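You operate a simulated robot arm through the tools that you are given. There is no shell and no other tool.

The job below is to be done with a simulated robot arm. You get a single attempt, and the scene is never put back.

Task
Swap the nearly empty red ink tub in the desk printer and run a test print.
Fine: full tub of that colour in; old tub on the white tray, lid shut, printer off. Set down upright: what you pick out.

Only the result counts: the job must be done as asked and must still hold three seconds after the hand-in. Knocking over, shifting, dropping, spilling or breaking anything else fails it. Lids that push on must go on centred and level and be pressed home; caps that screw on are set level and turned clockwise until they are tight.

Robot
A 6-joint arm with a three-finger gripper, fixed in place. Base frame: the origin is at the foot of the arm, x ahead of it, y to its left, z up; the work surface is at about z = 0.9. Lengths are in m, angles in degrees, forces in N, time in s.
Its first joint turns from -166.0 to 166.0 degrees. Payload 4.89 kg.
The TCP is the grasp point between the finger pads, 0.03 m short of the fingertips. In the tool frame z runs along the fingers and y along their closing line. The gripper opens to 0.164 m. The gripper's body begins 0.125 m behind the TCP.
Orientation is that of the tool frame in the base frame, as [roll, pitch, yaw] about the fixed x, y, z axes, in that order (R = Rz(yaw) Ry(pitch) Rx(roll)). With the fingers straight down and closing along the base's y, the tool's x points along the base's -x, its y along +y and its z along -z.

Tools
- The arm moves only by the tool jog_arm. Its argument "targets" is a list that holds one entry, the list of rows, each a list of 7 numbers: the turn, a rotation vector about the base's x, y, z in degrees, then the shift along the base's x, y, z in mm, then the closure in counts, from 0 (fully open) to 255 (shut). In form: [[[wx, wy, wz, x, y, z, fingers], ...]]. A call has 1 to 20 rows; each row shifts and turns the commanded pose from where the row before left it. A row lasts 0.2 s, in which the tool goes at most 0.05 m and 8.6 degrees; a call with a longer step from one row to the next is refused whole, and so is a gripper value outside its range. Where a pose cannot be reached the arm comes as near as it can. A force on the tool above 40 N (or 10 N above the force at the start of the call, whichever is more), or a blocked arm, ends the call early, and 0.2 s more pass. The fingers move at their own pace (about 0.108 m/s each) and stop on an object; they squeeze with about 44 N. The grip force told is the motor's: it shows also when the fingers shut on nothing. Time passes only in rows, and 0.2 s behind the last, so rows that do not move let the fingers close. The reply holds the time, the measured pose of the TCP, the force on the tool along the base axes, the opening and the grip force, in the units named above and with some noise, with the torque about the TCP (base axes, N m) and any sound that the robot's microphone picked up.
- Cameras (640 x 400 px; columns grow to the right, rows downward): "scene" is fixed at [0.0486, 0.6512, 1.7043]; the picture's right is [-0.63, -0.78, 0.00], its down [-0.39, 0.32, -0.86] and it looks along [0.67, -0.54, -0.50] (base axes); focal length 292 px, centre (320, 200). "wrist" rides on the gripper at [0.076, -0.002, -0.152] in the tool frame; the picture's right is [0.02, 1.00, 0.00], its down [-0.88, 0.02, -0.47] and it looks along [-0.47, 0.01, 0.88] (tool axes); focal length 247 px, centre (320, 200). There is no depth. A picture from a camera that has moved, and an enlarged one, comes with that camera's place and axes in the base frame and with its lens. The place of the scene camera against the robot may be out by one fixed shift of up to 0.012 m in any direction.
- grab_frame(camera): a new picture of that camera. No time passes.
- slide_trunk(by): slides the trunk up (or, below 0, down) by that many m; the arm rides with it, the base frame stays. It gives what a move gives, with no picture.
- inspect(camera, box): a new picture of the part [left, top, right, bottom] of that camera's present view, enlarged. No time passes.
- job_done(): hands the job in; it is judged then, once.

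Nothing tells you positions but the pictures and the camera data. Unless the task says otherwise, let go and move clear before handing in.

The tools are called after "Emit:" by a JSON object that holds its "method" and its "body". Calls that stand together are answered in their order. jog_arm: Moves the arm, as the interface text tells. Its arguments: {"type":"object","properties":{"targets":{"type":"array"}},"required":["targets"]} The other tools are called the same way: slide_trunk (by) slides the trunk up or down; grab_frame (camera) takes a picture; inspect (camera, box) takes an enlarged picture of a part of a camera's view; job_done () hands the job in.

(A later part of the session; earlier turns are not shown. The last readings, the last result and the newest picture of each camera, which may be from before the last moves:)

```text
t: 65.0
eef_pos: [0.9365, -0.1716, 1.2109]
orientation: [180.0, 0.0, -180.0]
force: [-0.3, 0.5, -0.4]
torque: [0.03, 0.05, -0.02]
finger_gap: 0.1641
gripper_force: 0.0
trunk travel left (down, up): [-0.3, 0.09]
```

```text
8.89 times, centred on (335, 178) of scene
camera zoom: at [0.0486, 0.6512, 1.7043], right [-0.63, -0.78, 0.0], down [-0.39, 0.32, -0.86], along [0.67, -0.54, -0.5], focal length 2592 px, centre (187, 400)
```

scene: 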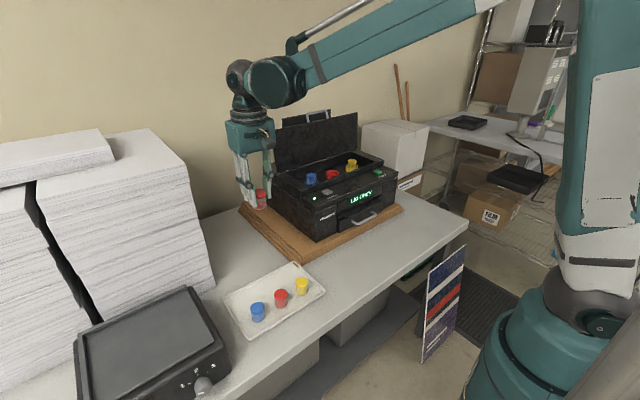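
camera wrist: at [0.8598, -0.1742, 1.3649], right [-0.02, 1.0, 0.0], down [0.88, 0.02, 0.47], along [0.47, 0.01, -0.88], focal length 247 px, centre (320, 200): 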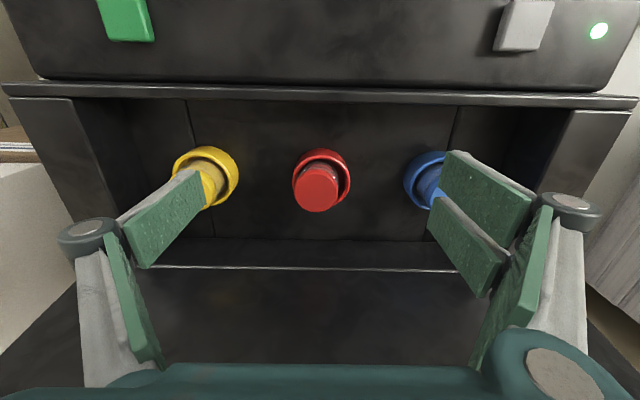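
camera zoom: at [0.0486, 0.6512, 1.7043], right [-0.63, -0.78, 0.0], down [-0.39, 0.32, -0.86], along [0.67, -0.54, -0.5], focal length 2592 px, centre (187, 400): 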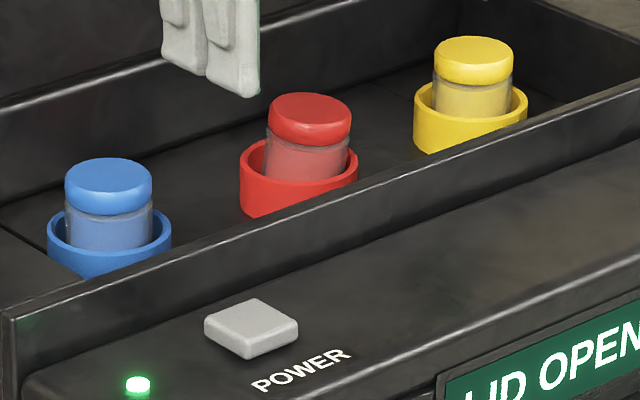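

Emit:
{"method": "inspect", "body": {"camera": "scene", "box": [322, 160, 344, 184]}}

Emit:
{"method": "inspect", "body": {"camera": "scene", "box": [302, 168, 324, 192]}}

Emit:
{"method": "inspect", "body": {"camera": "wrist", "box": [285, 140, 355, 215]}}

```text
16.00 times, centred on (333, 172) of scene
camera zoom: at [0.0486, 0.6512, 1.7043], right [-0.63, -0.78, 0.0], down [-0.39, 0.32, -0.86], along [0.67, -0.54, -0.5], focal length 4666 px, centre (112, 648)
```

zoom: 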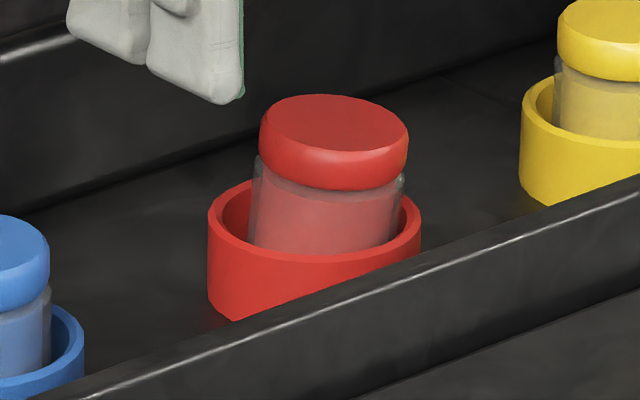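

```text
16.00 times, centred on (313, 180) of scene
camera zoom: at [0.0486, 0.6512, 1.7043], right [-0.63, -0.78, 0.0], down [-0.39, 0.32, -0.86], along [0.67, -0.54, -0.5], focal length 4666 px, centre (432, 520)
```

zoom: 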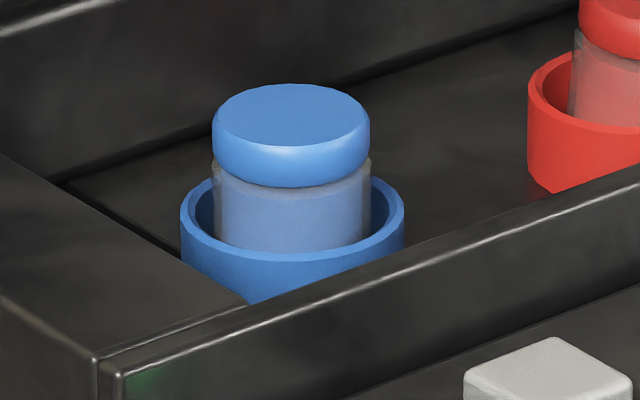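

```text
5.33 times, centred on (320, 178) of wrist
camera zoom: at [0.8598, -0.1742, 1.3649], right [-0.02, 1.0, 0.0], down [0.88, 0.02, 0.47], along [0.47, 0.01, -0.88], focal length 1317 px, centre (320, 320)
```

zoom: 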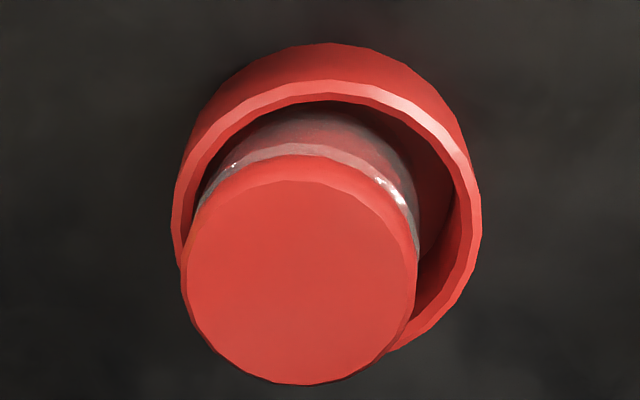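

The tub's base is in the ring but it leans ~7° toward (-x,-y). I'll turn the gripper so its closing line matches the lean direction (turn -37° about z), so gripping will stand it upright, then lift and re-seat it at exactly the old tub's spot.

Emit:
{"method": "jog_arm", "body": {"targets": [[[0, 0, -7.4, 0, 0, 0, 70], [0, 0, -7.4, 0, 0, 0, 138], [0, 0, -7.4, 8, 1.2, 0, 138], [0, 0, -7.4, 11, 0, 0, 138], [0, 0, -7.4, 11, 0, 0, 138], [0, 0, 0, 0, 0, 0, 138], [0, 0, 0, 0, 0, 0, 138]]]}}

Emit:
{"method": "grab_frame", "body": {"camera": "wrist"}}

Emit:
{"method": "inspect", "body": {"camera": "scene", "box": [270, 100, 400, 200]}}

```text
t: 66.6
eef_pos: [0.9671, -0.1686, 1.2096]
orientation: [179.9, -0.1, 143.0]
force: [0.6, 0.4, 1.4]
torque: [0.02, -0.01, 0.0]
finger_gap: 0.0755
gripper_force: 0.0
trunk travel left (down, up): [-0.3, 0.09]
```

```text
taken
camera wrist: at [0.9044, -0.1247, 1.365], right [0.58, 0.81, 0.0], down [0.71, -0.52, 0.47], along [0.38, -0.28, -0.88], focal length 247 px, centre (320, 200)
```

wrist: 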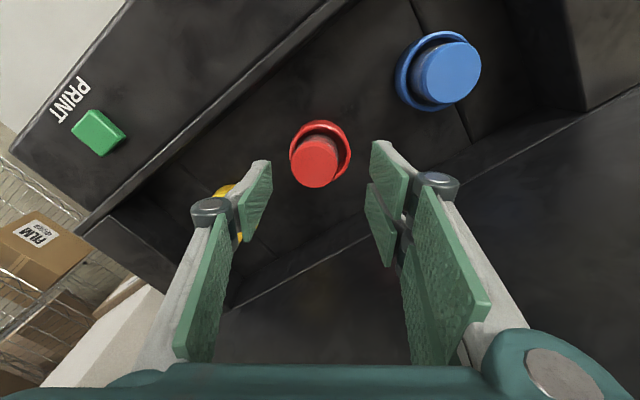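

```text
4.00 times, centred on (335, 150) of scene
camera zoom: at [0.0486, 0.6512, 1.7043], right [-0.63, -0.78, 0.0], down [-0.39, 0.32, -0.86], along [0.67, -0.54, -0.5], focal length 1166 px, centre (260, 400)
```

zoom: 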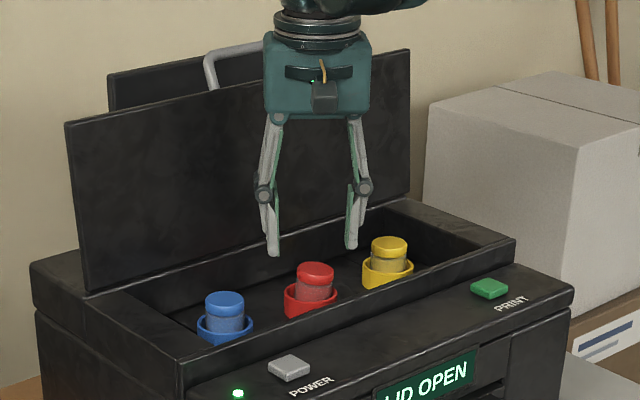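

The scene camera now sees the closing line edge-on. Descending around the tub.

Emit:
{"method": "jog_arm", "body": {"targets": [[[0, 0, 0, 0, 0, -20, 138], [0, 0, 0, 0, 0, -18, 138], [0, 0, 0, 0, 0, -14, 138], [0, 0, 0, 0, 0, 0, 138]]]}}

Emit:
{"method": "inspect", "body": {"camera": "scene", "box": [305, 140, 375, 190]}}

Emit:
{"method": "inspect", "body": {"camera": "wrist", "box": [220, 90, 420, 240]}}

```text
t: 67.6
eef_pos: [0.967, -0.1707, 1.1598]
orientation: [-179.9, -0.1, 142.9]
force: [-0.6, 0.5, -0.4]
torque: [0.02, 0.02, -0.03]
finger_gap: 0.0752
gripper_force: 0.2
trunk travel left (down, up): [-0.3, 0.09]
```

```text
8.00 times, centred on (340, 165) of scene
camera zoom: at [0.0486, 0.6512, 1.7043], right [-0.63, -0.78, 0.0], down [-0.39, 0.32, -0.86], along [0.67, -0.54, -0.5], focal length 2333 px, centre (160, 480)
```

zoom: 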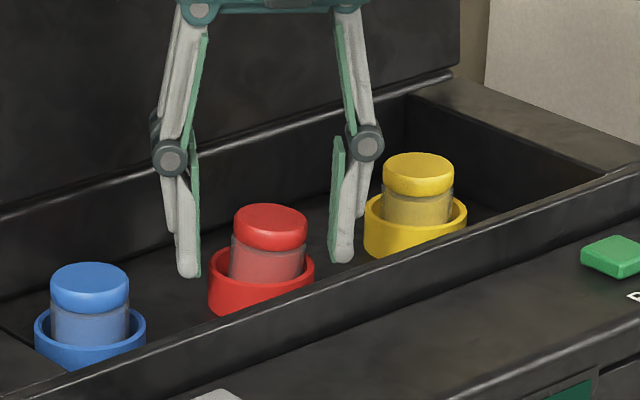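

```text
2.67 times, centred on (320, 165) of wrist
camera zoom: at [0.9045, -0.1264, 1.3127], right [0.58, 0.81, 0.0], down [0.71, -0.51, 0.47], along [0.38, -0.28, -0.88], focal length 659 px, centre (320, 293)
```

zoom: 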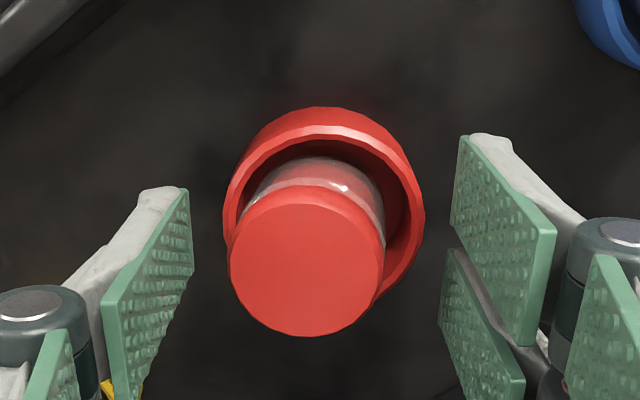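

Emit:
{"method": "jog_arm", "body": {"targets": [[[0, 0, 0, 0, 0, 0, 165], [0, 0, 0, 0, 0, 0, 185], [0, 0, 0, 0, 0, 0, 210], [0, 0, 0, 0, 0, 0, 210], [0, 0, 0, 0, 0, 0, 210]]]}}

Emit:
{"method": "inspect", "body": {"camera": "scene", "box": [315, 150, 350, 185]}}

Emit:
{"method": "inspect", "body": {"camera": "wrist", "box": [220, 90, 420, 240]}}

```text
t: 68.8
eef_pos: [0.9678, -0.17, 1.1587]
orientation: [-180.0, 0.0, 143.0]
force: [0.1, 1.0, 1.9]
torque: [-0.01, -0.01, 0.02]
finger_gap: 0.0427
gripper_force: 43.5
trunk travel left (down, up): [-0.3, 0.09]
```

```text
11.43 times, centred on (332, 168) of scene
camera zoom: at [0.0486, 0.6512, 1.7043], right [-0.63, -0.78, 0.0], down [-0.39, 0.32, -0.86], along [0.67, -0.54, -0.5], focal length 3333 px, centre (177, 571)
```

zoom: 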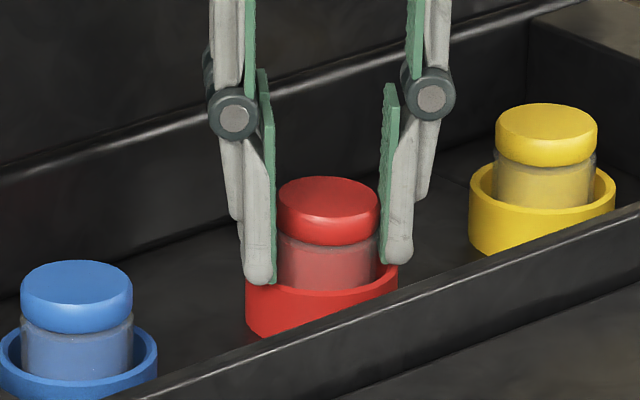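

```text
2.67 times, centred on (320, 165) of wrist
camera zoom: at [0.9044, -0.1263, 1.313], right [0.58, 0.81, 0.0], down [0.71, -0.51, 0.47], along [0.38, -0.28, -0.88], focal length 659 px, centre (320, 293)
```

zoom: 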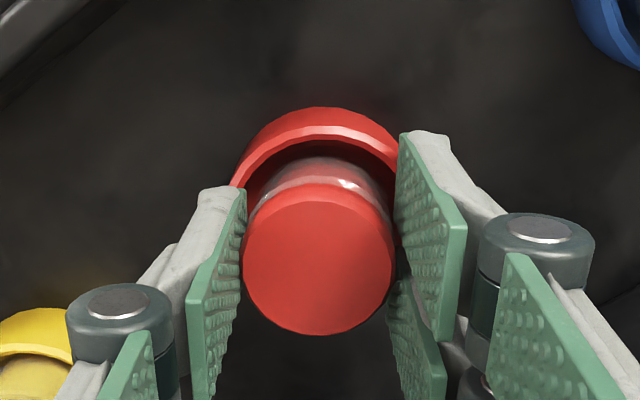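

Gripping stood the tub upright. Now lifting it ~35 mm to inspect the socket and realign.

Emit:
{"method": "jog_arm", "body": {"targets": [[[0, 0, 0, 0, 0, 6, 210], [0, 0, 0, 0, 0, 9, 210], [0, 0, 0, 0, 0, 12, 210], [0, 0, 0, 0, 0, 12, 210], [0, 0, 0, 0, 0, 0, 210]]]}}

Emit:
{"method": "inspect", "body": {"camera": "scene", "box": [315, 145, 350, 185]}}

Emit:
{"method": "inspect", "body": {"camera": "wrist", "box": [220, 90, 420, 240]}}

```text
t: 70.0
eef_pos: [0.9653, -0.1687, 1.198]
orientation: [180.0, 0.0, 143.0]
force: [-0.1, -0.2, -0.7]
torque: [-0.01, -0.01, -0.01]
finger_gap: 0.0425
gripper_force: 43.6
trunk travel left (down, up): [-0.3, 0.09]
```

```text
10.00 times, centred on (332, 165) of scene
camera zoom: at [0.0486, 0.6512, 1.7043], right [-0.63, -0.78, 0.0], down [-0.39, 0.32, -0.86], along [0.67, -0.54, -0.5], focal length 2916 px, centre (195, 550)
```

zoom: 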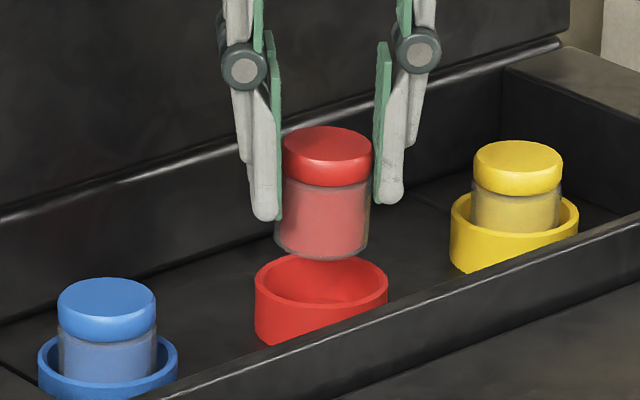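

```text
2.67 times, centred on (320, 165) of wrist
camera zoom: at [0.9037, -0.1249, 1.3521], right [0.58, 0.81, 0.0], down [0.71, -0.51, 0.47], along [0.38, -0.28, -0.88], focal length 659 px, centre (320, 293)
```

zoom: 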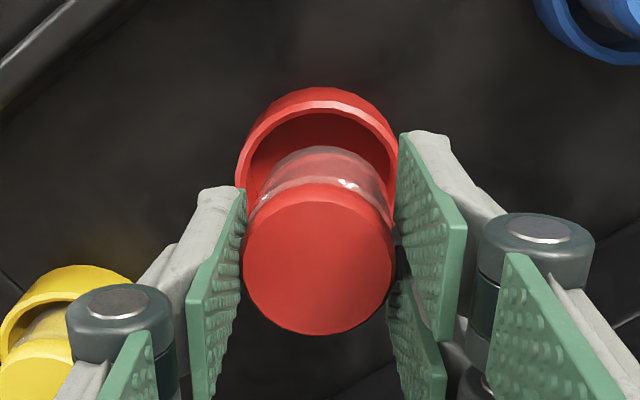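

The tub is upright in the grip, clear of the ring. I'll zoom into the empty socket to understand its shape before re-seating.

Emit:
{"method": "inspect", "body": {"camera": "scene", "box": [320, 168, 342, 184]}}

Emit:
{"method": "inspect", "body": {"camera": "scene", "box": [318, 154, 340, 174]}}

Emit:
{"method": "inspect", "body": {"camera": "wrist", "box": [285, 110, 355, 180]}}

```text
16.00 times, centred on (331, 176) of scene
camera zoom: at [0.0486, 0.6512, 1.7043], right [-0.63, -0.78, 0.0], down [-0.39, 0.32, -0.86], along [0.67, -0.54, -0.5], focal length 4666 px, centre (144, 584)
```

zoom: 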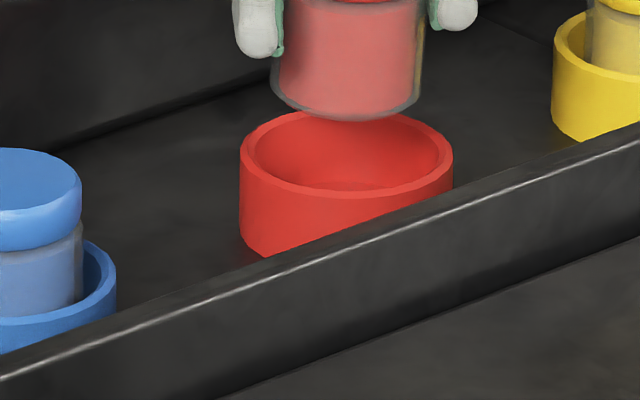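

```text
16.00 times, centred on (329, 164) of scene
camera zoom: at [0.0486, 0.6512, 1.7043], right [-0.63, -0.78, 0.0], down [-0.39, 0.32, -0.86], along [0.67, -0.54, -0.5], focal length 4666 px, centre (176, 776)
```

zoom: 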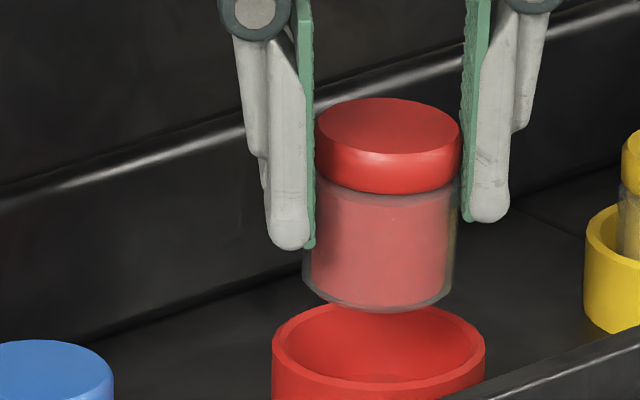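

```text
5.71 times, centred on (320, 145) of wrist
camera zoom: at [0.9037, -0.1249, 1.3521], right [0.58, 0.81, 0.0], down [0.71, -0.51, 0.47], along [0.38, -0.28, -0.88], focal length 1411 px, centre (320, 514)
```

zoom: 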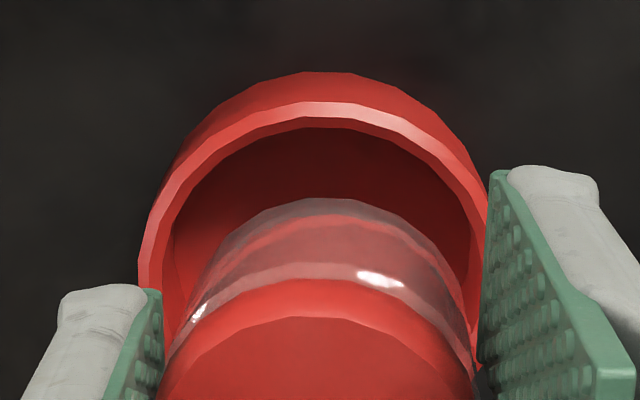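

The tub is still ~3° off vertical in the grip, and the socket looks plain. I'll nudge it to the ring's centre, lower it to the socket floor so the contact squares it up, and then release in small steps while watching.

Emit:
{"method": "jog_arm", "body": {"targets": [[[0, 0, 0, 1.2, -0.9, -8, 210], [0, 0, 0, 0, 0, -10, 210], [0, 0, 0, 0, 0, -8, 210], [0, 0, 0, 0, 0, -6, 210], [0, 0, 0, 0, 0, -3, 210], [0, 0, 0, 0, 0, 0, 210]]]}}

Emit:
{"method": "inspect", "body": {"camera": "scene", "box": [318, 154, 346, 182]}}

Emit:
{"method": "inspect", "body": {"camera": "wrist", "box": [275, 110, 365, 200]}}

```text
t: 71.4
eef_pos: [0.9676, -0.1701, 1.1629]
orientation: [180.0, 0.0, 143.1]
force: [0.6, -0.3, -0.6]
torque: [-0.02, 0.01, -0.01]
finger_gap: 0.0425
gripper_force: 44.0
trunk travel left (down, up): [-0.3, 0.09]
```

```text
14.29 times, centred on (332, 168) of scene
camera zoom: at [0.0486, 0.6512, 1.7043], right [-0.63, -0.78, 0.0], down [-0.39, 0.32, -0.86], along [0.67, -0.54, -0.5], focal length 4166 px, centre (149, 657)
```

zoom: 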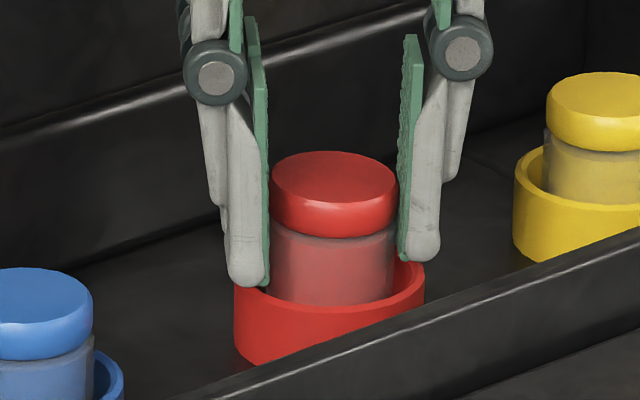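

```text
4.44 times, centred on (320, 155) of wrist
camera zoom: at [0.9059, -0.126, 1.3168], right [0.58, 0.81, 0.0], down [0.71, -0.51, 0.47], along [0.38, -0.28, -0.88], focal length 1098 px, centre (320, 400)
```

zoom: 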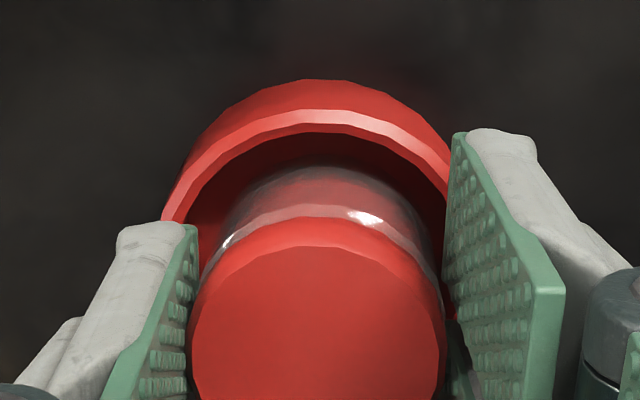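

Emit:
{"method": "jog_arm", "body": {"targets": [[[0, 0, 0, 0, 0, -1.5, 210], [0, 0, 0, 0, 0, -1.5, 210], [0, 0, 0, 0, 0, 0, 210]]]}}

```text
t: 72.2
eef_pos: [0.9683, -0.1704, 1.1594]
orientation: [180.0, 0.1, 142.9]
force: [-0.2, -0.1, -0.7]
torque: [0.03, 0.0, -0.01]
finger_gap: 0.0426
gripper_force: 43.9
trunk travel left (down, up): [-0.3, 0.09]
```

Emit:
{"method": "jog_arm", "body": {"targets": [[[0, 0, 0, 0, 0, -1, 210], [0, 0, 0, 0, 0, -0.7, 210], [0, 0, 0, 0, 0, 0, 210]]]}}

Emit:
{"method": "inspect", "body": {"camera": "scene", "box": [318, 154, 346, 182]}}

```text
t: 73.0
eef_pos: [0.9682, -0.1706, 1.159]
orientation: [-180.0, -0.1, 143.0]
force: [0.1, 2.1, 6.7]
torque: [0.17, -0.01, 0.02]
finger_gap: 0.0421
gripper_force: 44.4
trunk travel left (down, up): [-0.3, 0.09]
```

```text
14.29 times, centred on (332, 168) of scene
camera zoom: at [0.0486, 0.6512, 1.7043], right [-0.63, -0.78, 0.0], down [-0.39, 0.32, -0.86], along [0.67, -0.54, -0.5], focal length 4166 px, centre (149, 657)
```

zoom: 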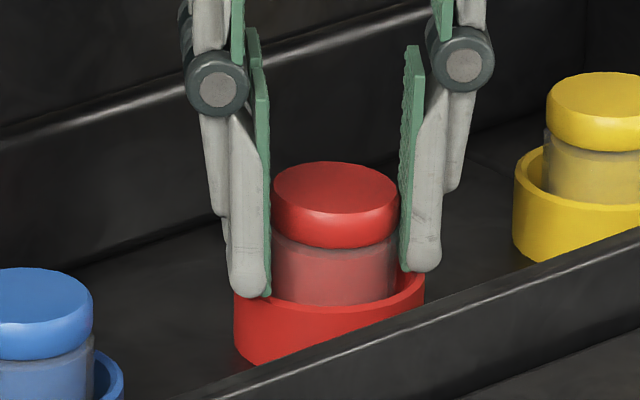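

Emit:
{"method": "inspect", "body": {"camera": "scene", "box": [321, 152, 371, 186]}}

Emit:
{"method": "inspect", "body": {"camera": "scene", "box": [300, 158, 350, 192]}}

```text
11.76 times, centred on (346, 169) of scene
camera zoom: at [0.0486, 0.6512, 1.7043], right [-0.63, -0.78, 0.0], down [-0.39, 0.32, -0.86], along [0.67, -0.54, -0.5], focal length 3431 px, centre (14, 565)
```

zoom: 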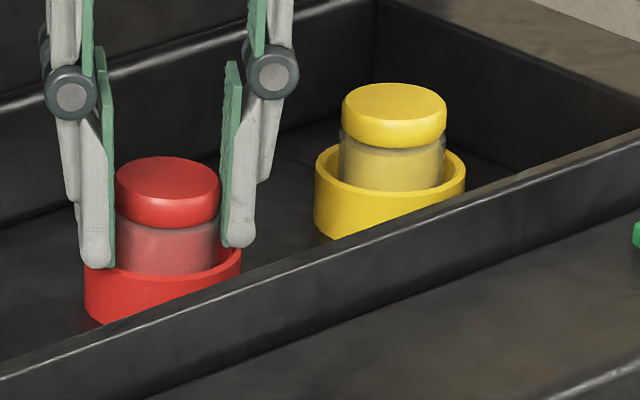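

```text
11.76 times, centred on (325, 175) of scene
camera zoom: at [0.0486, 0.6512, 1.7043], right [-0.63, -0.78, 0.0], down [-0.39, 0.32, -0.86], along [0.67, -0.54, -0.5], focal length 3431 px, centre (261, 494)
```

zoom: 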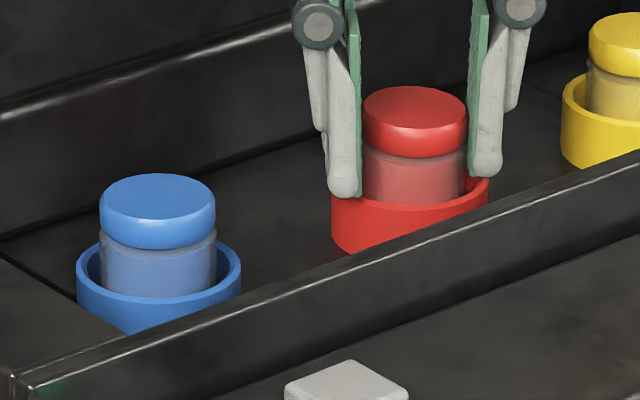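

Contact at about the right depth. I'll relax the grip in small steps and watch how the tub settles.

Emit:
{"method": "jog_arm", "body": {"targets": [[[0, 0, 0, 0, 0, 0, 192], [0, 0, 0, 0, 0, 0, 188], [0, 0, 0, 0, 0, 0, 185], [0, 0, 0, 0, 0, 0, 185]]]}}

Emit:
{"method": "inspect", "body": {"camera": "scene", "box": [318, 154, 346, 182]}}

Emit:
{"method": "inspect", "body": {"camera": "wrist", "box": [275, 110, 365, 200]}}

```text
t: 74.0
eef_pos: [0.967, -0.1707, 1.1582]
orientation: [-179.9, 0.0, 143.0]
force: [0.1, 0.7, -0.2]
torque: [0.03, 0.01, 0.0]
finger_gap: 0.0454
gripper_force: 0.0
trunk travel left (down, up): [-0.3, 0.09]
```

```text
14.29 times, centred on (332, 168) of scene
camera zoom: at [0.0486, 0.6512, 1.7043], right [-0.63, -0.78, 0.0], down [-0.39, 0.32, -0.86], along [0.67, -0.54, -0.5], focal length 4166 px, centre (149, 657)
```

zoom: 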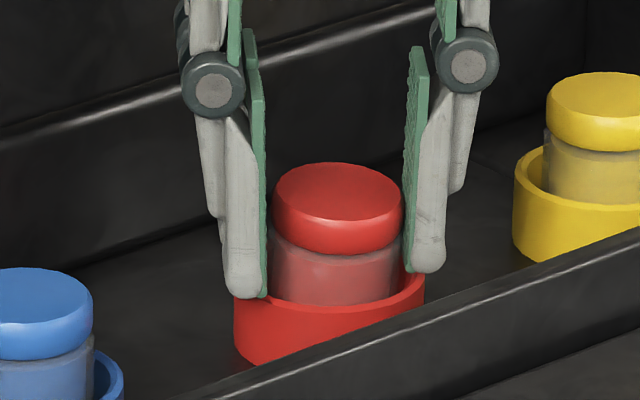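

```text
4.44 times, centred on (320, 155) of wrist
camera zoom: at [0.9057, -0.1267, 1.3125], right [0.58, 0.81, 0.0], down [0.71, -0.51, 0.47], along [0.38, -0.28, -0.88], focal length 1098 px, centre (320, 400)
```

zoom: 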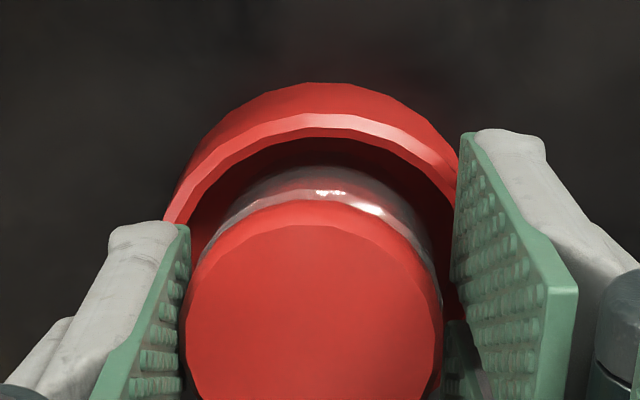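

As the grip relaxes the tub tips toward -x, so something on its +x side props it. I'll re-grip, lift it out, and look straight down into the socket.

Emit:
{"method": "jog_arm", "body": {"targets": [[[0, 0, 0, 0, 0, 0, 195], [0, 0, 0, 0, 0, 0, 210], [0, 0, 0, 0, 0, 0, 210], [0, 0, 0, 0, 0, 6, 210], [0, 0, 0, 0, 0, 10, 210], [0, 0, 0, 0, 0, 20, 210], [0, 0, 0, 0, 0, 25, 210], [0, 0, 0, 0, 0, 25, 210], [0, 0, -7.6, 0, -10, 10, 210], [0, 0, -7.6, 0, -12, 0, 210], [0, 0, -7.6, 0, -12, 0, 210], [0, 0, -7.6, 0, -12, 0, 210], [0, 0, -7.6, 0, -12, 0, 210], [0, 0, -7.5, 0, -12, 0, 210], [0, 0, -7.5, 0, -10, 0, 210], [0, 0, 0, 0, 0, 0, 210]]]}}

Emit:
{"method": "grab_frame", "body": {"camera": "wrist"}}

Emit:
{"method": "inspect", "body": {"camera": "scene", "box": [300, 120, 380, 190]}}

```text
t: 77.4
eef_pos: [0.9678, -0.2508, 1.2547]
orientation: [179.9, 0.0, 89.9]
force: [-0.2, -0.6, -1.0]
torque: [0.03, 0.0, 0.0]
finger_gap: 0.0424
gripper_force: 43.9
trunk travel left (down, up): [-0.3, 0.09]
```

```text
taken
camera wrist: at [0.9667, -0.1759, 1.4081], right [1.0, 0.02, 0.0], down [0.02, -0.88, 0.47], along [0.01, -0.47, -0.88], focal length 247 px, centre (320, 200)
```

wrist: 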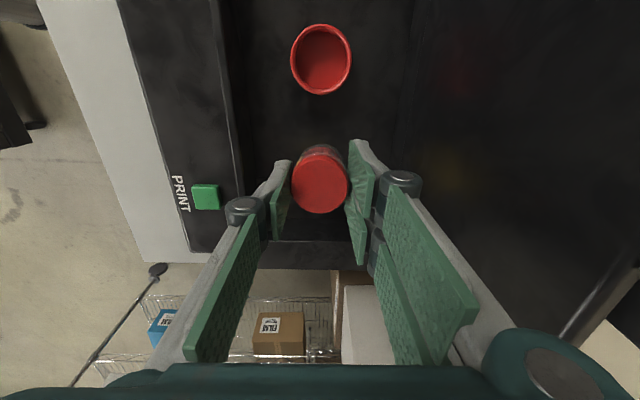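

```text
5.71 times, centred on (340, 155) of scene
camera zoom: at [0.0486, 0.6512, 1.7043], right [-0.63, -0.78, 0.0], down [-0.39, 0.32, -0.86], along [0.67, -0.54, -0.5], focal length 1666 px, centre (206, 457)
```

zoom: 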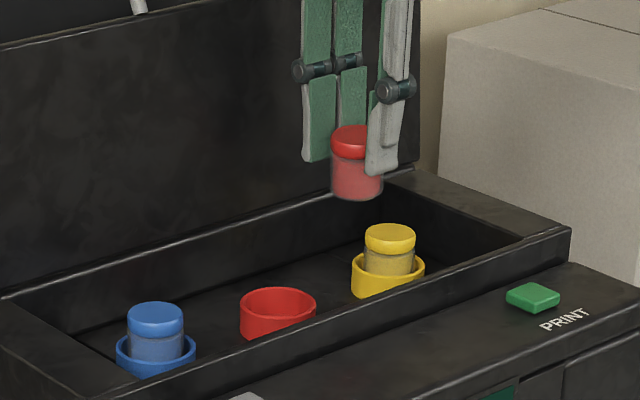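

Emit:
{"method": "inspect", "body": {"camera": "wrist", "box": [280, 15, 360, 105]}}

Emit:
{"method": "inspect", "body": {"camera": "scene", "box": [335, 138, 360, 160]}}

Emit:
{"method": "inspect", "body": {"camera": "wrist", "box": [280, 130, 360, 220]}}

```text
4.44 times, centred on (320, 60) of wrist
camera zoom: at [0.9667, -0.1759, 1.4081], right [1.0, 0.02, 0.0], down [0.02, -0.88, 0.47], along [0.01, -0.47, -0.88], focal length 1098 px, centre (320, 822)
```

zoom: 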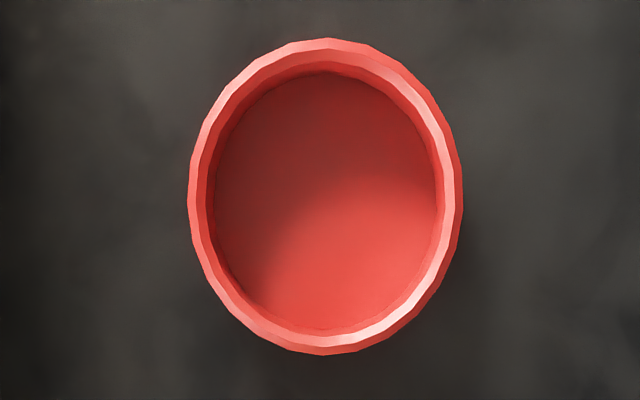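

```text
16.00 times, centred on (348, 149) of scene
camera zoom: at [0.0486, 0.6512, 1.7043], right [-0.63, -0.78, 0.0], down [-0.39, 0.32, -0.86], along [0.67, -0.54, -0.5], focal length 4666 px, centre (-120, 1016)
```

zoom: 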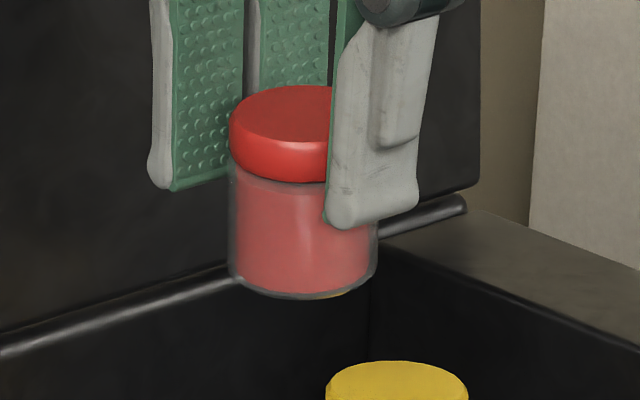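

```text
4.44 times, centred on (320, 175) of wrist
camera zoom: at [0.9667, -0.1759, 1.4081], right [1.0, 0.02, 0.0], down [0.02, -0.88, 0.47], along [0.01, -0.47, -0.88], focal length 1098 px, centre (320, 311)
```

zoom: 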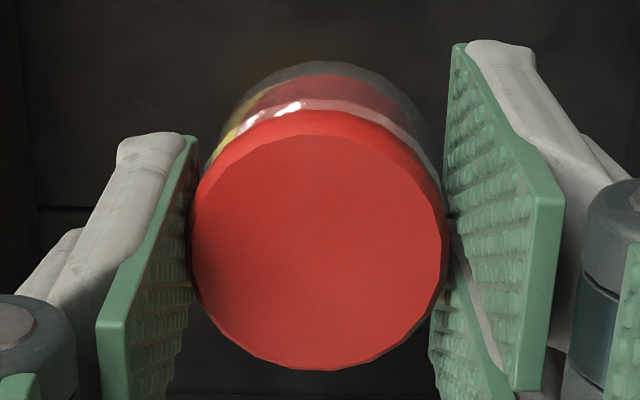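

The cup is plain with ~6 mm clearance all round, so the tub was probably skewed in the grip when released. I'll take it back to its tray spot, set it down flat to square the grip, and then re-insert it more carefully.

Emit:
{"method": "jog_arm", "body": {"targets": [[[0, 0, 8.2, -40, 0, 15, 210], [0, 0, 8.2, -40, 0, 15, 210], [0, 0, 8.2, -40, 0, 15, 210], [0, 0, 8.2, -40, 0, 0, 210], [0, 0, 8.2, -14, 45, 0, 210], [0, 0, 8.2, -14, 45, 0, 210], [0, 0, 8.2, -14, 45, 0, 210], [0, 0, 8.2, -14, 45, 0, 210], [0, 0, 8.2, -14, 45, 0, 210], [0, 0, 8.2, -14, 45, 0, 210], [0, 0, 8, -14, 45, 0, 210], [0, 0, 0, -10, 44, 0, 210], [0, 0, 0, -10, 44, 0, 210], [0, 0, 0, -10, 44, 0, 210], [0, 0, 0, -10, 44, 0, 210], [0, 0, 0, -10, 44, 0, 210], [0, 0, 0, -10, 44, 0, 210], [0, 0, 0, -0.7, 2.7, 0, 210], [0, 0, 0, 0, 0, 0, 210]]]}}

Emit:
{"method": "grab_frame", "body": {"camera": "wrist"}}

Emit:
{"method": "inspect", "body": {"camera": "scene", "box": [220, 250, 340, 330]}}

```text
t: 81.4
eef_pos: [0.6497, 0.3291, 1.2981]
orientation: [-180.0, -0.1, 180.0]
force: [0.1, 0.2, -1.0]
torque: [-0.04, -0.03, -0.03]
finger_gap: 0.0424
gripper_force: 44.1
trunk travel left (down, up): [-0.3, 0.09]
```

```text
taken
camera wrist: at [0.573, 0.3278, 1.4519], right [-0.02, 1.0, 0.0], down [0.88, 0.02, 0.47], along [0.47, 0.01, -0.88], focal length 247 px, centre (320, 200)
```

wrist: 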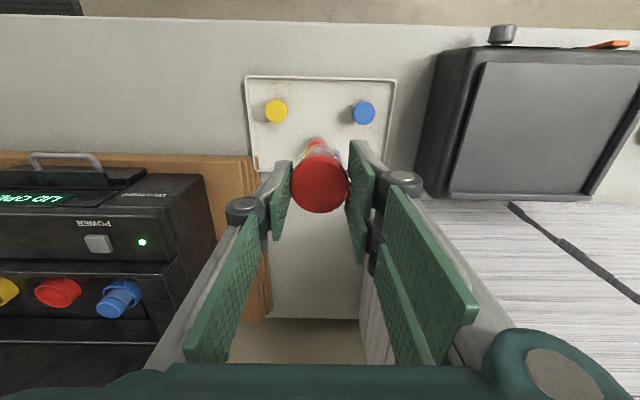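

```text
5.00 times, centred on (280, 290) of scene
camera zoom: at [0.0486, 0.6512, 1.7043], right [-0.63, -0.78, 0.0], down [-0.39, 0.32, -0.86], along [0.67, -0.54, -0.5], focal length 1458 px, centre (520, -250)
```

zoom: 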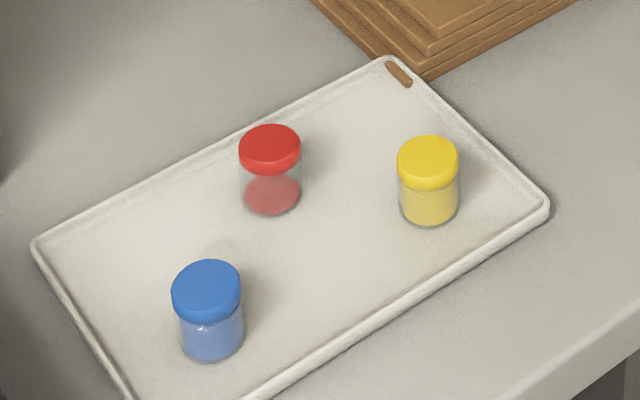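

Emit:
{"method": "jog_arm", "body": {"targets": [[[0, 0, 0, 0, 0, -40, 210], [0, 0, 0, 0, 0, -40, 210], [0, 0, 0, 0, 0, -40, 210], [0, 0, 0, 0, 0, -40, 210], [0, 0, 0, 0, 0, -40, 210], [0, 0, 0, 0, 0, -40, 210], [0, 0, 0, 0, 0, -40, 210], [0, 0, 0, 0, 0, -30, 210], [0, 0, 0, 0, 0, -15, 210], [0, 0, 0, 0, 0, -5, 210], [0, 0, 0, 0, 0, 0, 210]]]}}

Emit:
{"method": "inspect", "body": {"camera": "scene", "box": [240, 260, 310, 320]}}

Emit:
{"method": "inspect", "body": {"camera": "wrist", "box": [240, 100, 400, 240]}}

```text
t: 83.8
eef_pos: [0.6502, 0.3341, 0.967]
orientation: [179.9, 0.0, -180.0]
force: [0.2, 0.4, -0.1]
torque: [-0.02, 0.0, -0.01]
finger_gap: 0.0423
gripper_force: 43.7
trunk travel left (down, up): [-0.3, 0.09]
```

```text
6.67 times, centred on (275, 290) of scene
camera zoom: at [0.0486, 0.6512, 1.7043], right [-0.63, -0.78, 0.0], down [-0.39, 0.32, -0.86], along [0.67, -0.54, -0.5], focal length 1944 px, centre (620, -400)
```

zoom: 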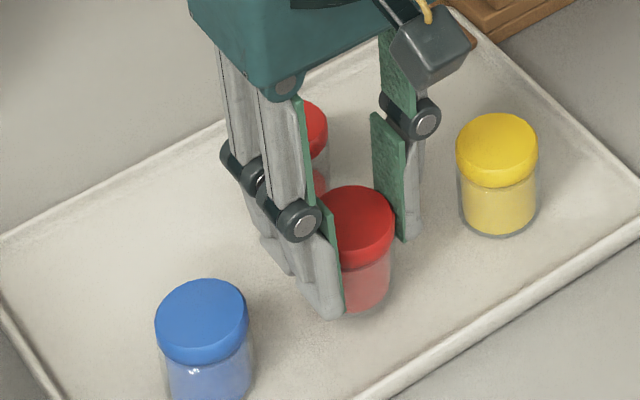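

```text
2.86 times, centred on (320, 170) of wrist
camera zoom: at [0.5737, 0.331, 1.1209], right [-0.02, 1.0, 0.0], down [0.88, 0.02, 0.47], along [0.47, 0.01, -0.88], focal length 706 px, centre (320, 286)
```

zoom: 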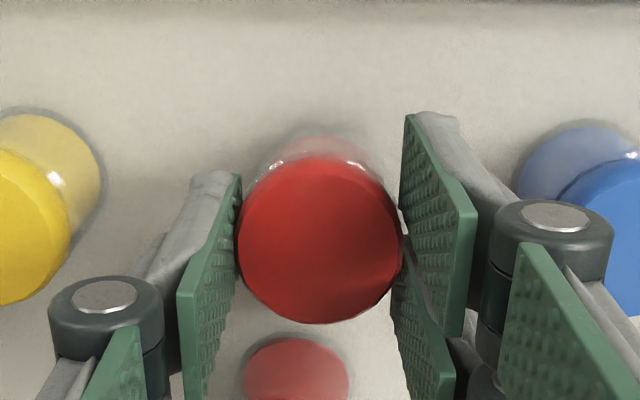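

Emit:
{"method": "jog_arm", "body": {"targets": [[[0, 0, 0, 0, 0, 0, 210], [0, 0, 0, 0, 0, 0, 210], [0, 0, 0, 0, 0, 0, 210]]]}}

Emit:
{"method": "inspect", "body": {"camera": "wrist", "box": [240, 100, 400, 240]}}

```text
t: 84.6
eef_pos: [0.651, 0.3338, 0.9675]
orientation: [-180.0, 0.0, -180.0]
force: [-0.3, 0.8, -1.2]
torque: [0.0, -0.05, -0.01]
finger_gap: 0.0422
gripper_force: 43.8
trunk travel left (down, up): [-0.3, 0.09]
```

```text
2.86 times, centred on (320, 170) of wrist
camera zoom: at [0.5738, 0.3311, 1.121], right [-0.02, 1.0, 0.0], down [0.88, 0.02, 0.47], along [0.47, 0.01, -0.88], focal length 706 px, centre (320, 286)
```

zoom: 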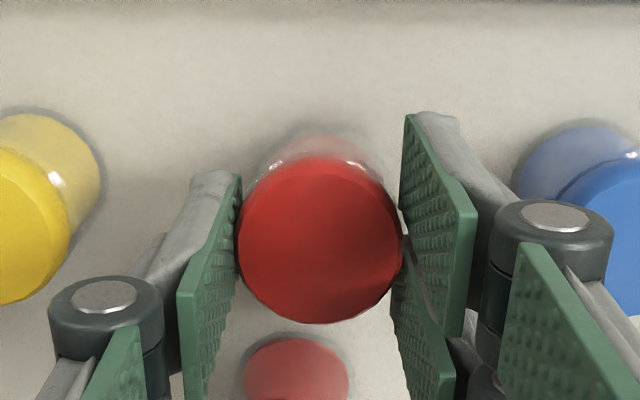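

Position is steady. Lowering the last few millimetres to the tray.

Emit:
{"method": "jog_arm", "body": {"targets": [[[0, 0, 0, 0, 0, -3, 210], [0, 0, 0, 0, 0, -2, 210], [0, 0, 0, 0, 0, 0, 210]]]}}

```text
t: 85.4
eef_pos: [0.6503, 0.3312, 0.9633]
orientation: [180.0, 0.0, 180.0]
force: [-0.3, -0.7, 1.1]
torque: [0.01, -0.01, 0.0]
finger_gap: 0.0422
gripper_force: 43.6
trunk travel left (down, up): [-0.3, 0.09]
```

Emit:
{"method": "jog_arm", "body": {"targets": [[[0, 0, 0, 0, 0, -1.2, 210], [0, 0, 0, 0, 0, -1.2, 210], [0, 0, 0, 0, 0, 0, 210]]]}}

```text
t: 86.2
eef_pos: [0.6505, 0.3303, 0.9623]
orientation: [180.0, 0.0, 180.0]
force: [-0.4, -0.6, -1.3]
torque: [-0.02, 0.02, -0.04]
finger_gap: 0.0421
gripper_force: 44.5
trunk travel left (down, up): [-0.3, 0.09]
```

Emit:
{"method": "jog_arm", "body": {"targets": [[[0, 0, 0, 0, 0, -1.2, 210], [0, 0, 0, 0, 0, -1, 210], [0, 0, 0, 0, 0, 0, 210]]]}}

```text
t: 87.0
eef_pos: [0.6486, 0.3328, 0.9598]
orientation: [-180.0, 0.0, 180.0]
force: [3.4, 2.2, 16.8]
torque: [0.09, -0.18, -0.01]
finger_gap: 0.0424
gripper_force: 44.2
trunk travel left (down, up): [-0.3, 0.09]
```

Contact. Releasing in steps and watching whether it stands flat on the tray.

Emit:
{"method": "jog_arm", "body": {"targets": [[[0, 0, 0, 0, 0, 0.5, 210], [0, 0, 0, 0, 0, 0, 192], [0, 0, 0, 0, 0, 0, 186], [0, 0, 0, 0, 0, 0, 162], [0, 0, 0, 0, 0, 0, 162], [0, 0, 0, 0, 0, 0, 162]]]}}

Emit:
{"method": "inspect", "body": {"camera": "wrist", "box": [240, 100, 400, 240]}}

Emit:
{"method": "inspect", "body": {"camera": "scene", "box": [240, 260, 310, 320]}}

```text
t: 88.4
eef_pos: [0.6503, 0.3301, 0.9592]
orientation: [180.0, 0.0, -179.9]
force: [0.3, 0.0, -0.8]
torque: [-0.03, 0.01, 0.02]
finger_gap: 0.0598
gripper_force: 0.0
trunk travel left (down, up): [-0.3, 0.09]
```

```text
2.86 times, centred on (320, 170) of wrist
camera zoom: at [0.573, 0.3286, 1.1137], right [-0.02, 1.0, 0.0], down [0.88, 0.02, 0.47], along [0.47, 0.01, -0.88], focal length 706 px, centre (320, 286)
```

zoom: 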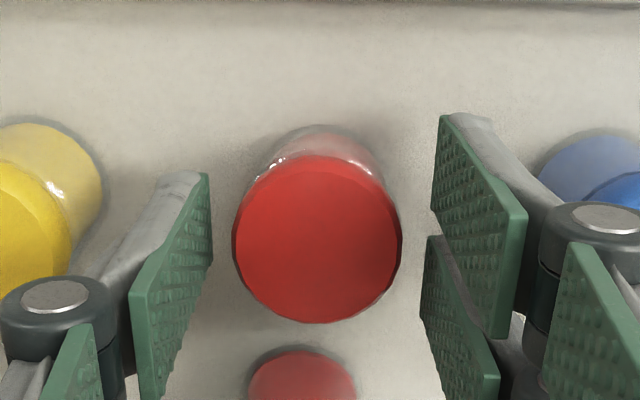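

```text
6.67 times, centred on (275, 290) of scene
camera zoom: at [0.0486, 0.6512, 1.7043], right [-0.63, -0.78, 0.0], down [-0.39, 0.32, -0.86], along [0.67, -0.54, -0.5], focal length 1944 px, centre (620, -400)
```

zoom: 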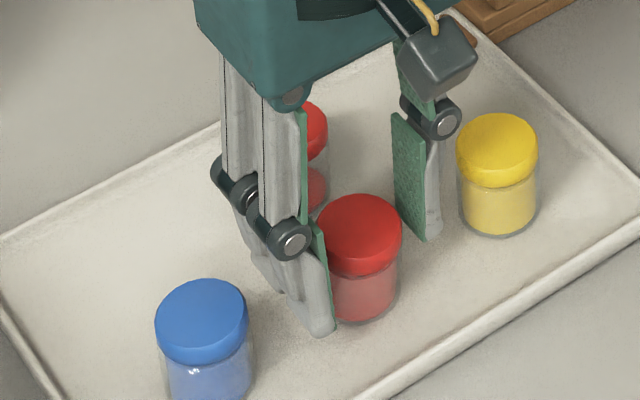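

The tub stands upright on the tray, so it's fine itself. I'll centre the gripper on it (−3 mm in x, +2 mm in z for more ring clearance) and grip again.

Emit:
{"method": "jog_arm", "body": {"targets": [[[0, 0, 0, -3, 0, 2, 162], [0, 0, 0, 0, 0, 0, 175], [0, 0, 0, 0, 0, 0, 195], [0, 0, 0, 0, 0, 0, 210], [0, 0, 0, 0, 0, 0, 210]]]}}

Emit:
{"method": "inspect", "body": {"camera": "wrist", "box": [240, 100, 400, 240]}}

```text
t: 89.6
eef_pos: [0.6472, 0.3297, 0.9612]
orientation: [-179.9, -0.1, 180.0]
force: [1.0, -0.3, -0.1]
torque: [0.0, -0.04, -0.02]
finger_gap: 0.0425
gripper_force: 43.6
trunk travel left (down, up): [-0.3, 0.09]
```

```text
2.86 times, centred on (320, 170) of wrist
camera zoom: at [0.57, 0.3286, 1.1156], right [-0.02, 1.0, 0.0], down [0.88, 0.02, 0.47], along [0.47, 0.01, -0.88], focal length 706 px, centre (320, 286)
```

zoom: 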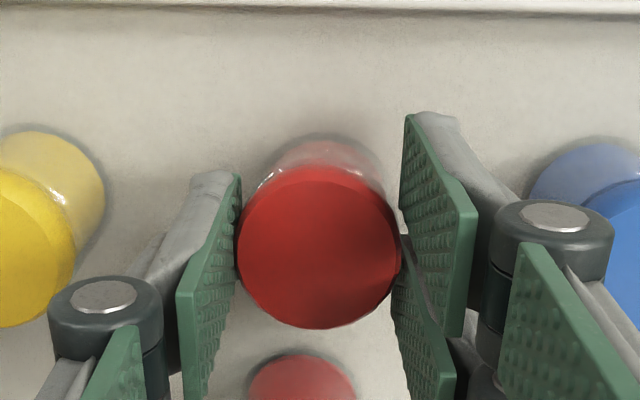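

Gripped squarely. Lifting and carrying it back to the printer.

Emit:
{"method": "jog_arm", "body": {"targets": [[[0, 0, 0, 0, 0, 10, 210], [0, 0, 0, 0, 0, 15, 210], [0, 0, 0, 0, 0, 25, 210], [0, 0, 0, 0, 0, 40, 210], [0, 0, 0, 0, 0, 40, 210], [0, 0, 0, 0, 0, 40, 210], [0, 0, 0, 0, 0, 45, 210], [0, 0, 0, 0, 0, 45, 210], [0, 0, 0, 0, 0, 45, 210], [0, 0, 0, 0, 0, 43, 210], [0, 0, 0, 0, 0, 0, 210]]]}}

Emit:
{"method": "jog_arm", "body": {"targets": [[[0, 0, 0, 5, -30, 0, 210], [0, 0, 0, 14, -45, 0, 210], [0, 0, 0, 14, -45, 0, 210], [0, 0, 0, 14, -45, 0, 210], [0, 0, 0, 14, -45, 0, 210], [0, 0, 0, 14, -45, 0, 210], [0, 0, 0, 14, -45, 0, 210], [0, 0, 0, 14, -45, 0, 210], [0, 0, 0, 14, -45, 0, 210], [0, 0, 0, 14, -45, 0, 210], [0, 0, 0, 14, -45, 0, 210], [0, 0, 0, 20, -20, 0, 210], [0, 0, 0, 40, 0, 0, 210], [0, 0, 0, 40, 0, 0, 210], [0, 0, 0, 40, 0, 0, 210], [0, 0, 0, 34, 0, 0, 210], [0, 0, 0, 0, 0, 0, 210], [0, 0, 0, 0, 0, 0, 210]]]}}

Emit:
{"method": "inspect", "body": {"camera": "wrist", "box": [220, 80, 420, 230]}}

```text
t: 92.0
eef_pos: [0.6484, 0.3309, 1.309]
orientation: [-180.0, -0.1, -179.9]
force: [-0.6, 0.9, -0.4]
torque: [0.05, -0.09, -0.03]
finger_gap: 0.0427
gripper_force: 44.0
trunk travel left (down, up): [-0.3, 0.09]
```

```text
t: 95.8
eef_pos: [0.9632, -0.1683, 1.3058]
orientation: [-179.9, 0.0, 180.0]
force: [-1.0, -0.5, -0.5]
torque: [-0.01, -0.06, -0.02]
finger_gap: 0.0425
gripper_force: 44.3
trunk travel left (down, up): [-0.3, 0.09]
```

```text
2.67 times, centred on (320, 155) of wrist
camera zoom: at [0.8871, -0.1706, 1.4606], right [-0.02, 1.0, 0.0], down [0.88, 0.02, 0.47], along [0.47, 0.01, -0.88], focal length 659 px, centre (320, 320)
```

zoom: 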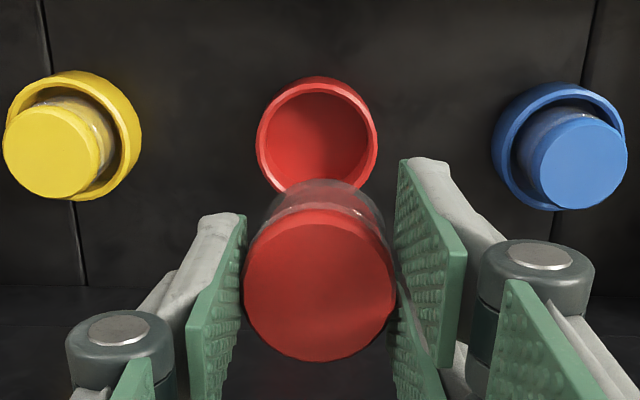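

Emit:
{"method": "jog_arm", "body": {"targets": [[[0, 0, 0, 2.5, -2, -30, 210], [0, 0, 0, 0, 0, -30, 210], [0, 0, 0, 0, 0, -30, 210], [0, 0, 0, 0, 0, -22, 210], [0, 0, 0, 0, 0, -11, 210], [0, 0, 0, 0, 0, 0, 210], [0, 0, 0, 0, 0, 0, 210], [0, 0, 0, 0, 0, 0, 210]]]}}

Emit:
{"method": "inspect", "body": {"camera": "wrist", "box": [220, 80, 420, 230]}}

Emit:
{"method": "inspect", "body": {"camera": "scene", "box": [318, 154, 346, 182]}}

```text
t: 97.6
eef_pos: [0.97, -0.172, 1.1868]
orientation: [180.0, 0.0, -180.0]
force: [0.7, -0.4, -1.0]
torque: [0.02, 0.03, 0.0]
finger_gap: 0.0424
gripper_force: 44.1
trunk travel left (down, up): [-0.3, 0.09]
```

```text
2.67 times, centred on (320, 155) of wrist
camera zoom: at [0.8923, -0.1734, 1.3406], right [-0.02, 1.0, 0.0], down [0.88, 0.02, 0.47], along [0.47, 0.01, -0.88], focal length 659 px, centre (320, 320)
```

zoom: 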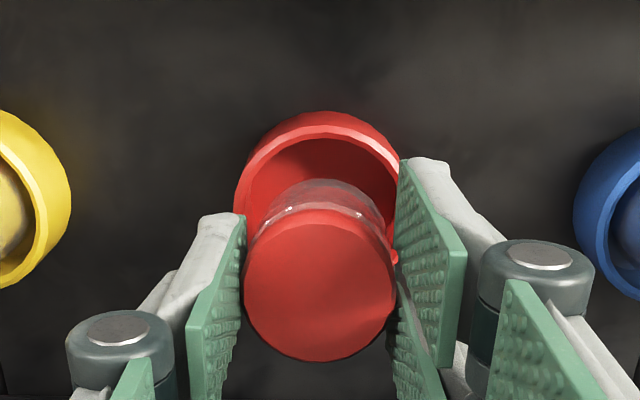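

```text
14.29 times, centred on (332, 168) of scene
camera zoom: at [0.0486, 0.6512, 1.7043], right [-0.63, -0.78, 0.0], down [-0.39, 0.32, -0.86], along [0.67, -0.54, -0.5], focal length 4166 px, centre (149, 657)
```

zoom: 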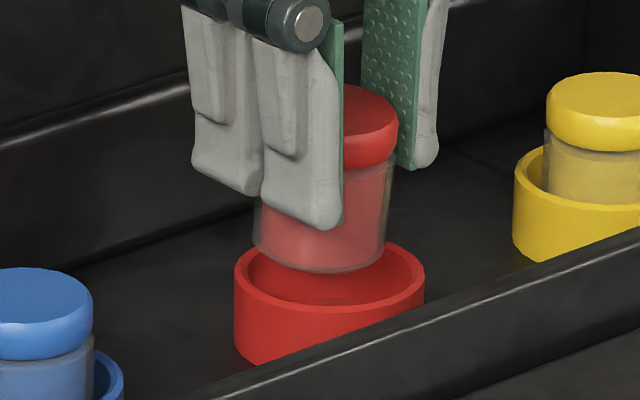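

Emit:
{"method": "inspect", "body": {"camera": "scene", "box": [322, 156, 344, 178]}}

Emit:
{"method": "inspect", "body": {"camera": "wrist", "box": [285, 115, 355, 185]}}

```text
16.00 times, centred on (333, 167) of scene
camera zoom: at [0.0486, 0.6512, 1.7043], right [-0.63, -0.78, 0.0], down [-0.39, 0.32, -0.86], along [0.67, -0.54, -0.5], focal length 4666 px, centre (112, 728)
```

zoom: 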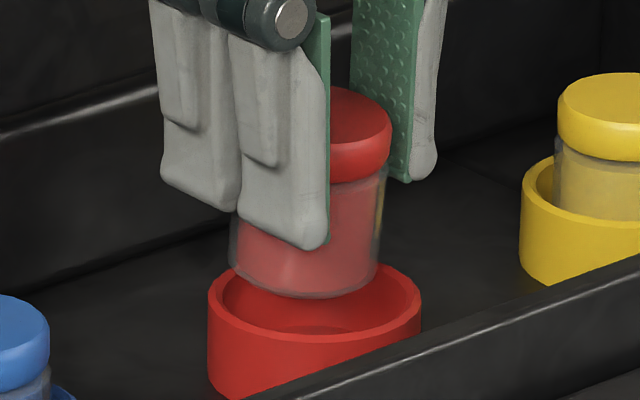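

```text
5.71 times, centred on (320, 150) of wrist
camera zoom: at [0.8923, -0.1734, 1.3406], right [-0.02, 1.0, 0.0], down [0.88, 0.02, 0.47], along [0.47, 0.01, -0.88], focal length 1411 px, centre (320, 486)
```

zoom: 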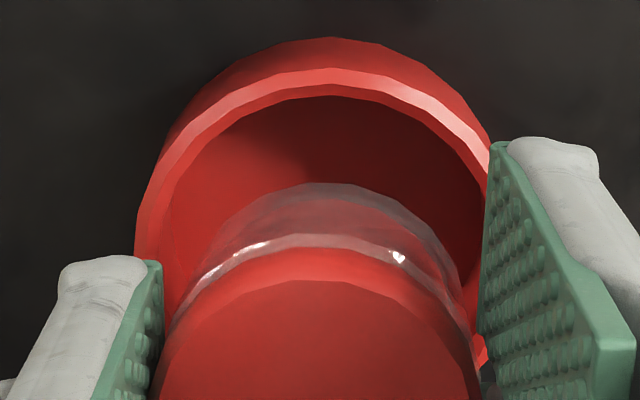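

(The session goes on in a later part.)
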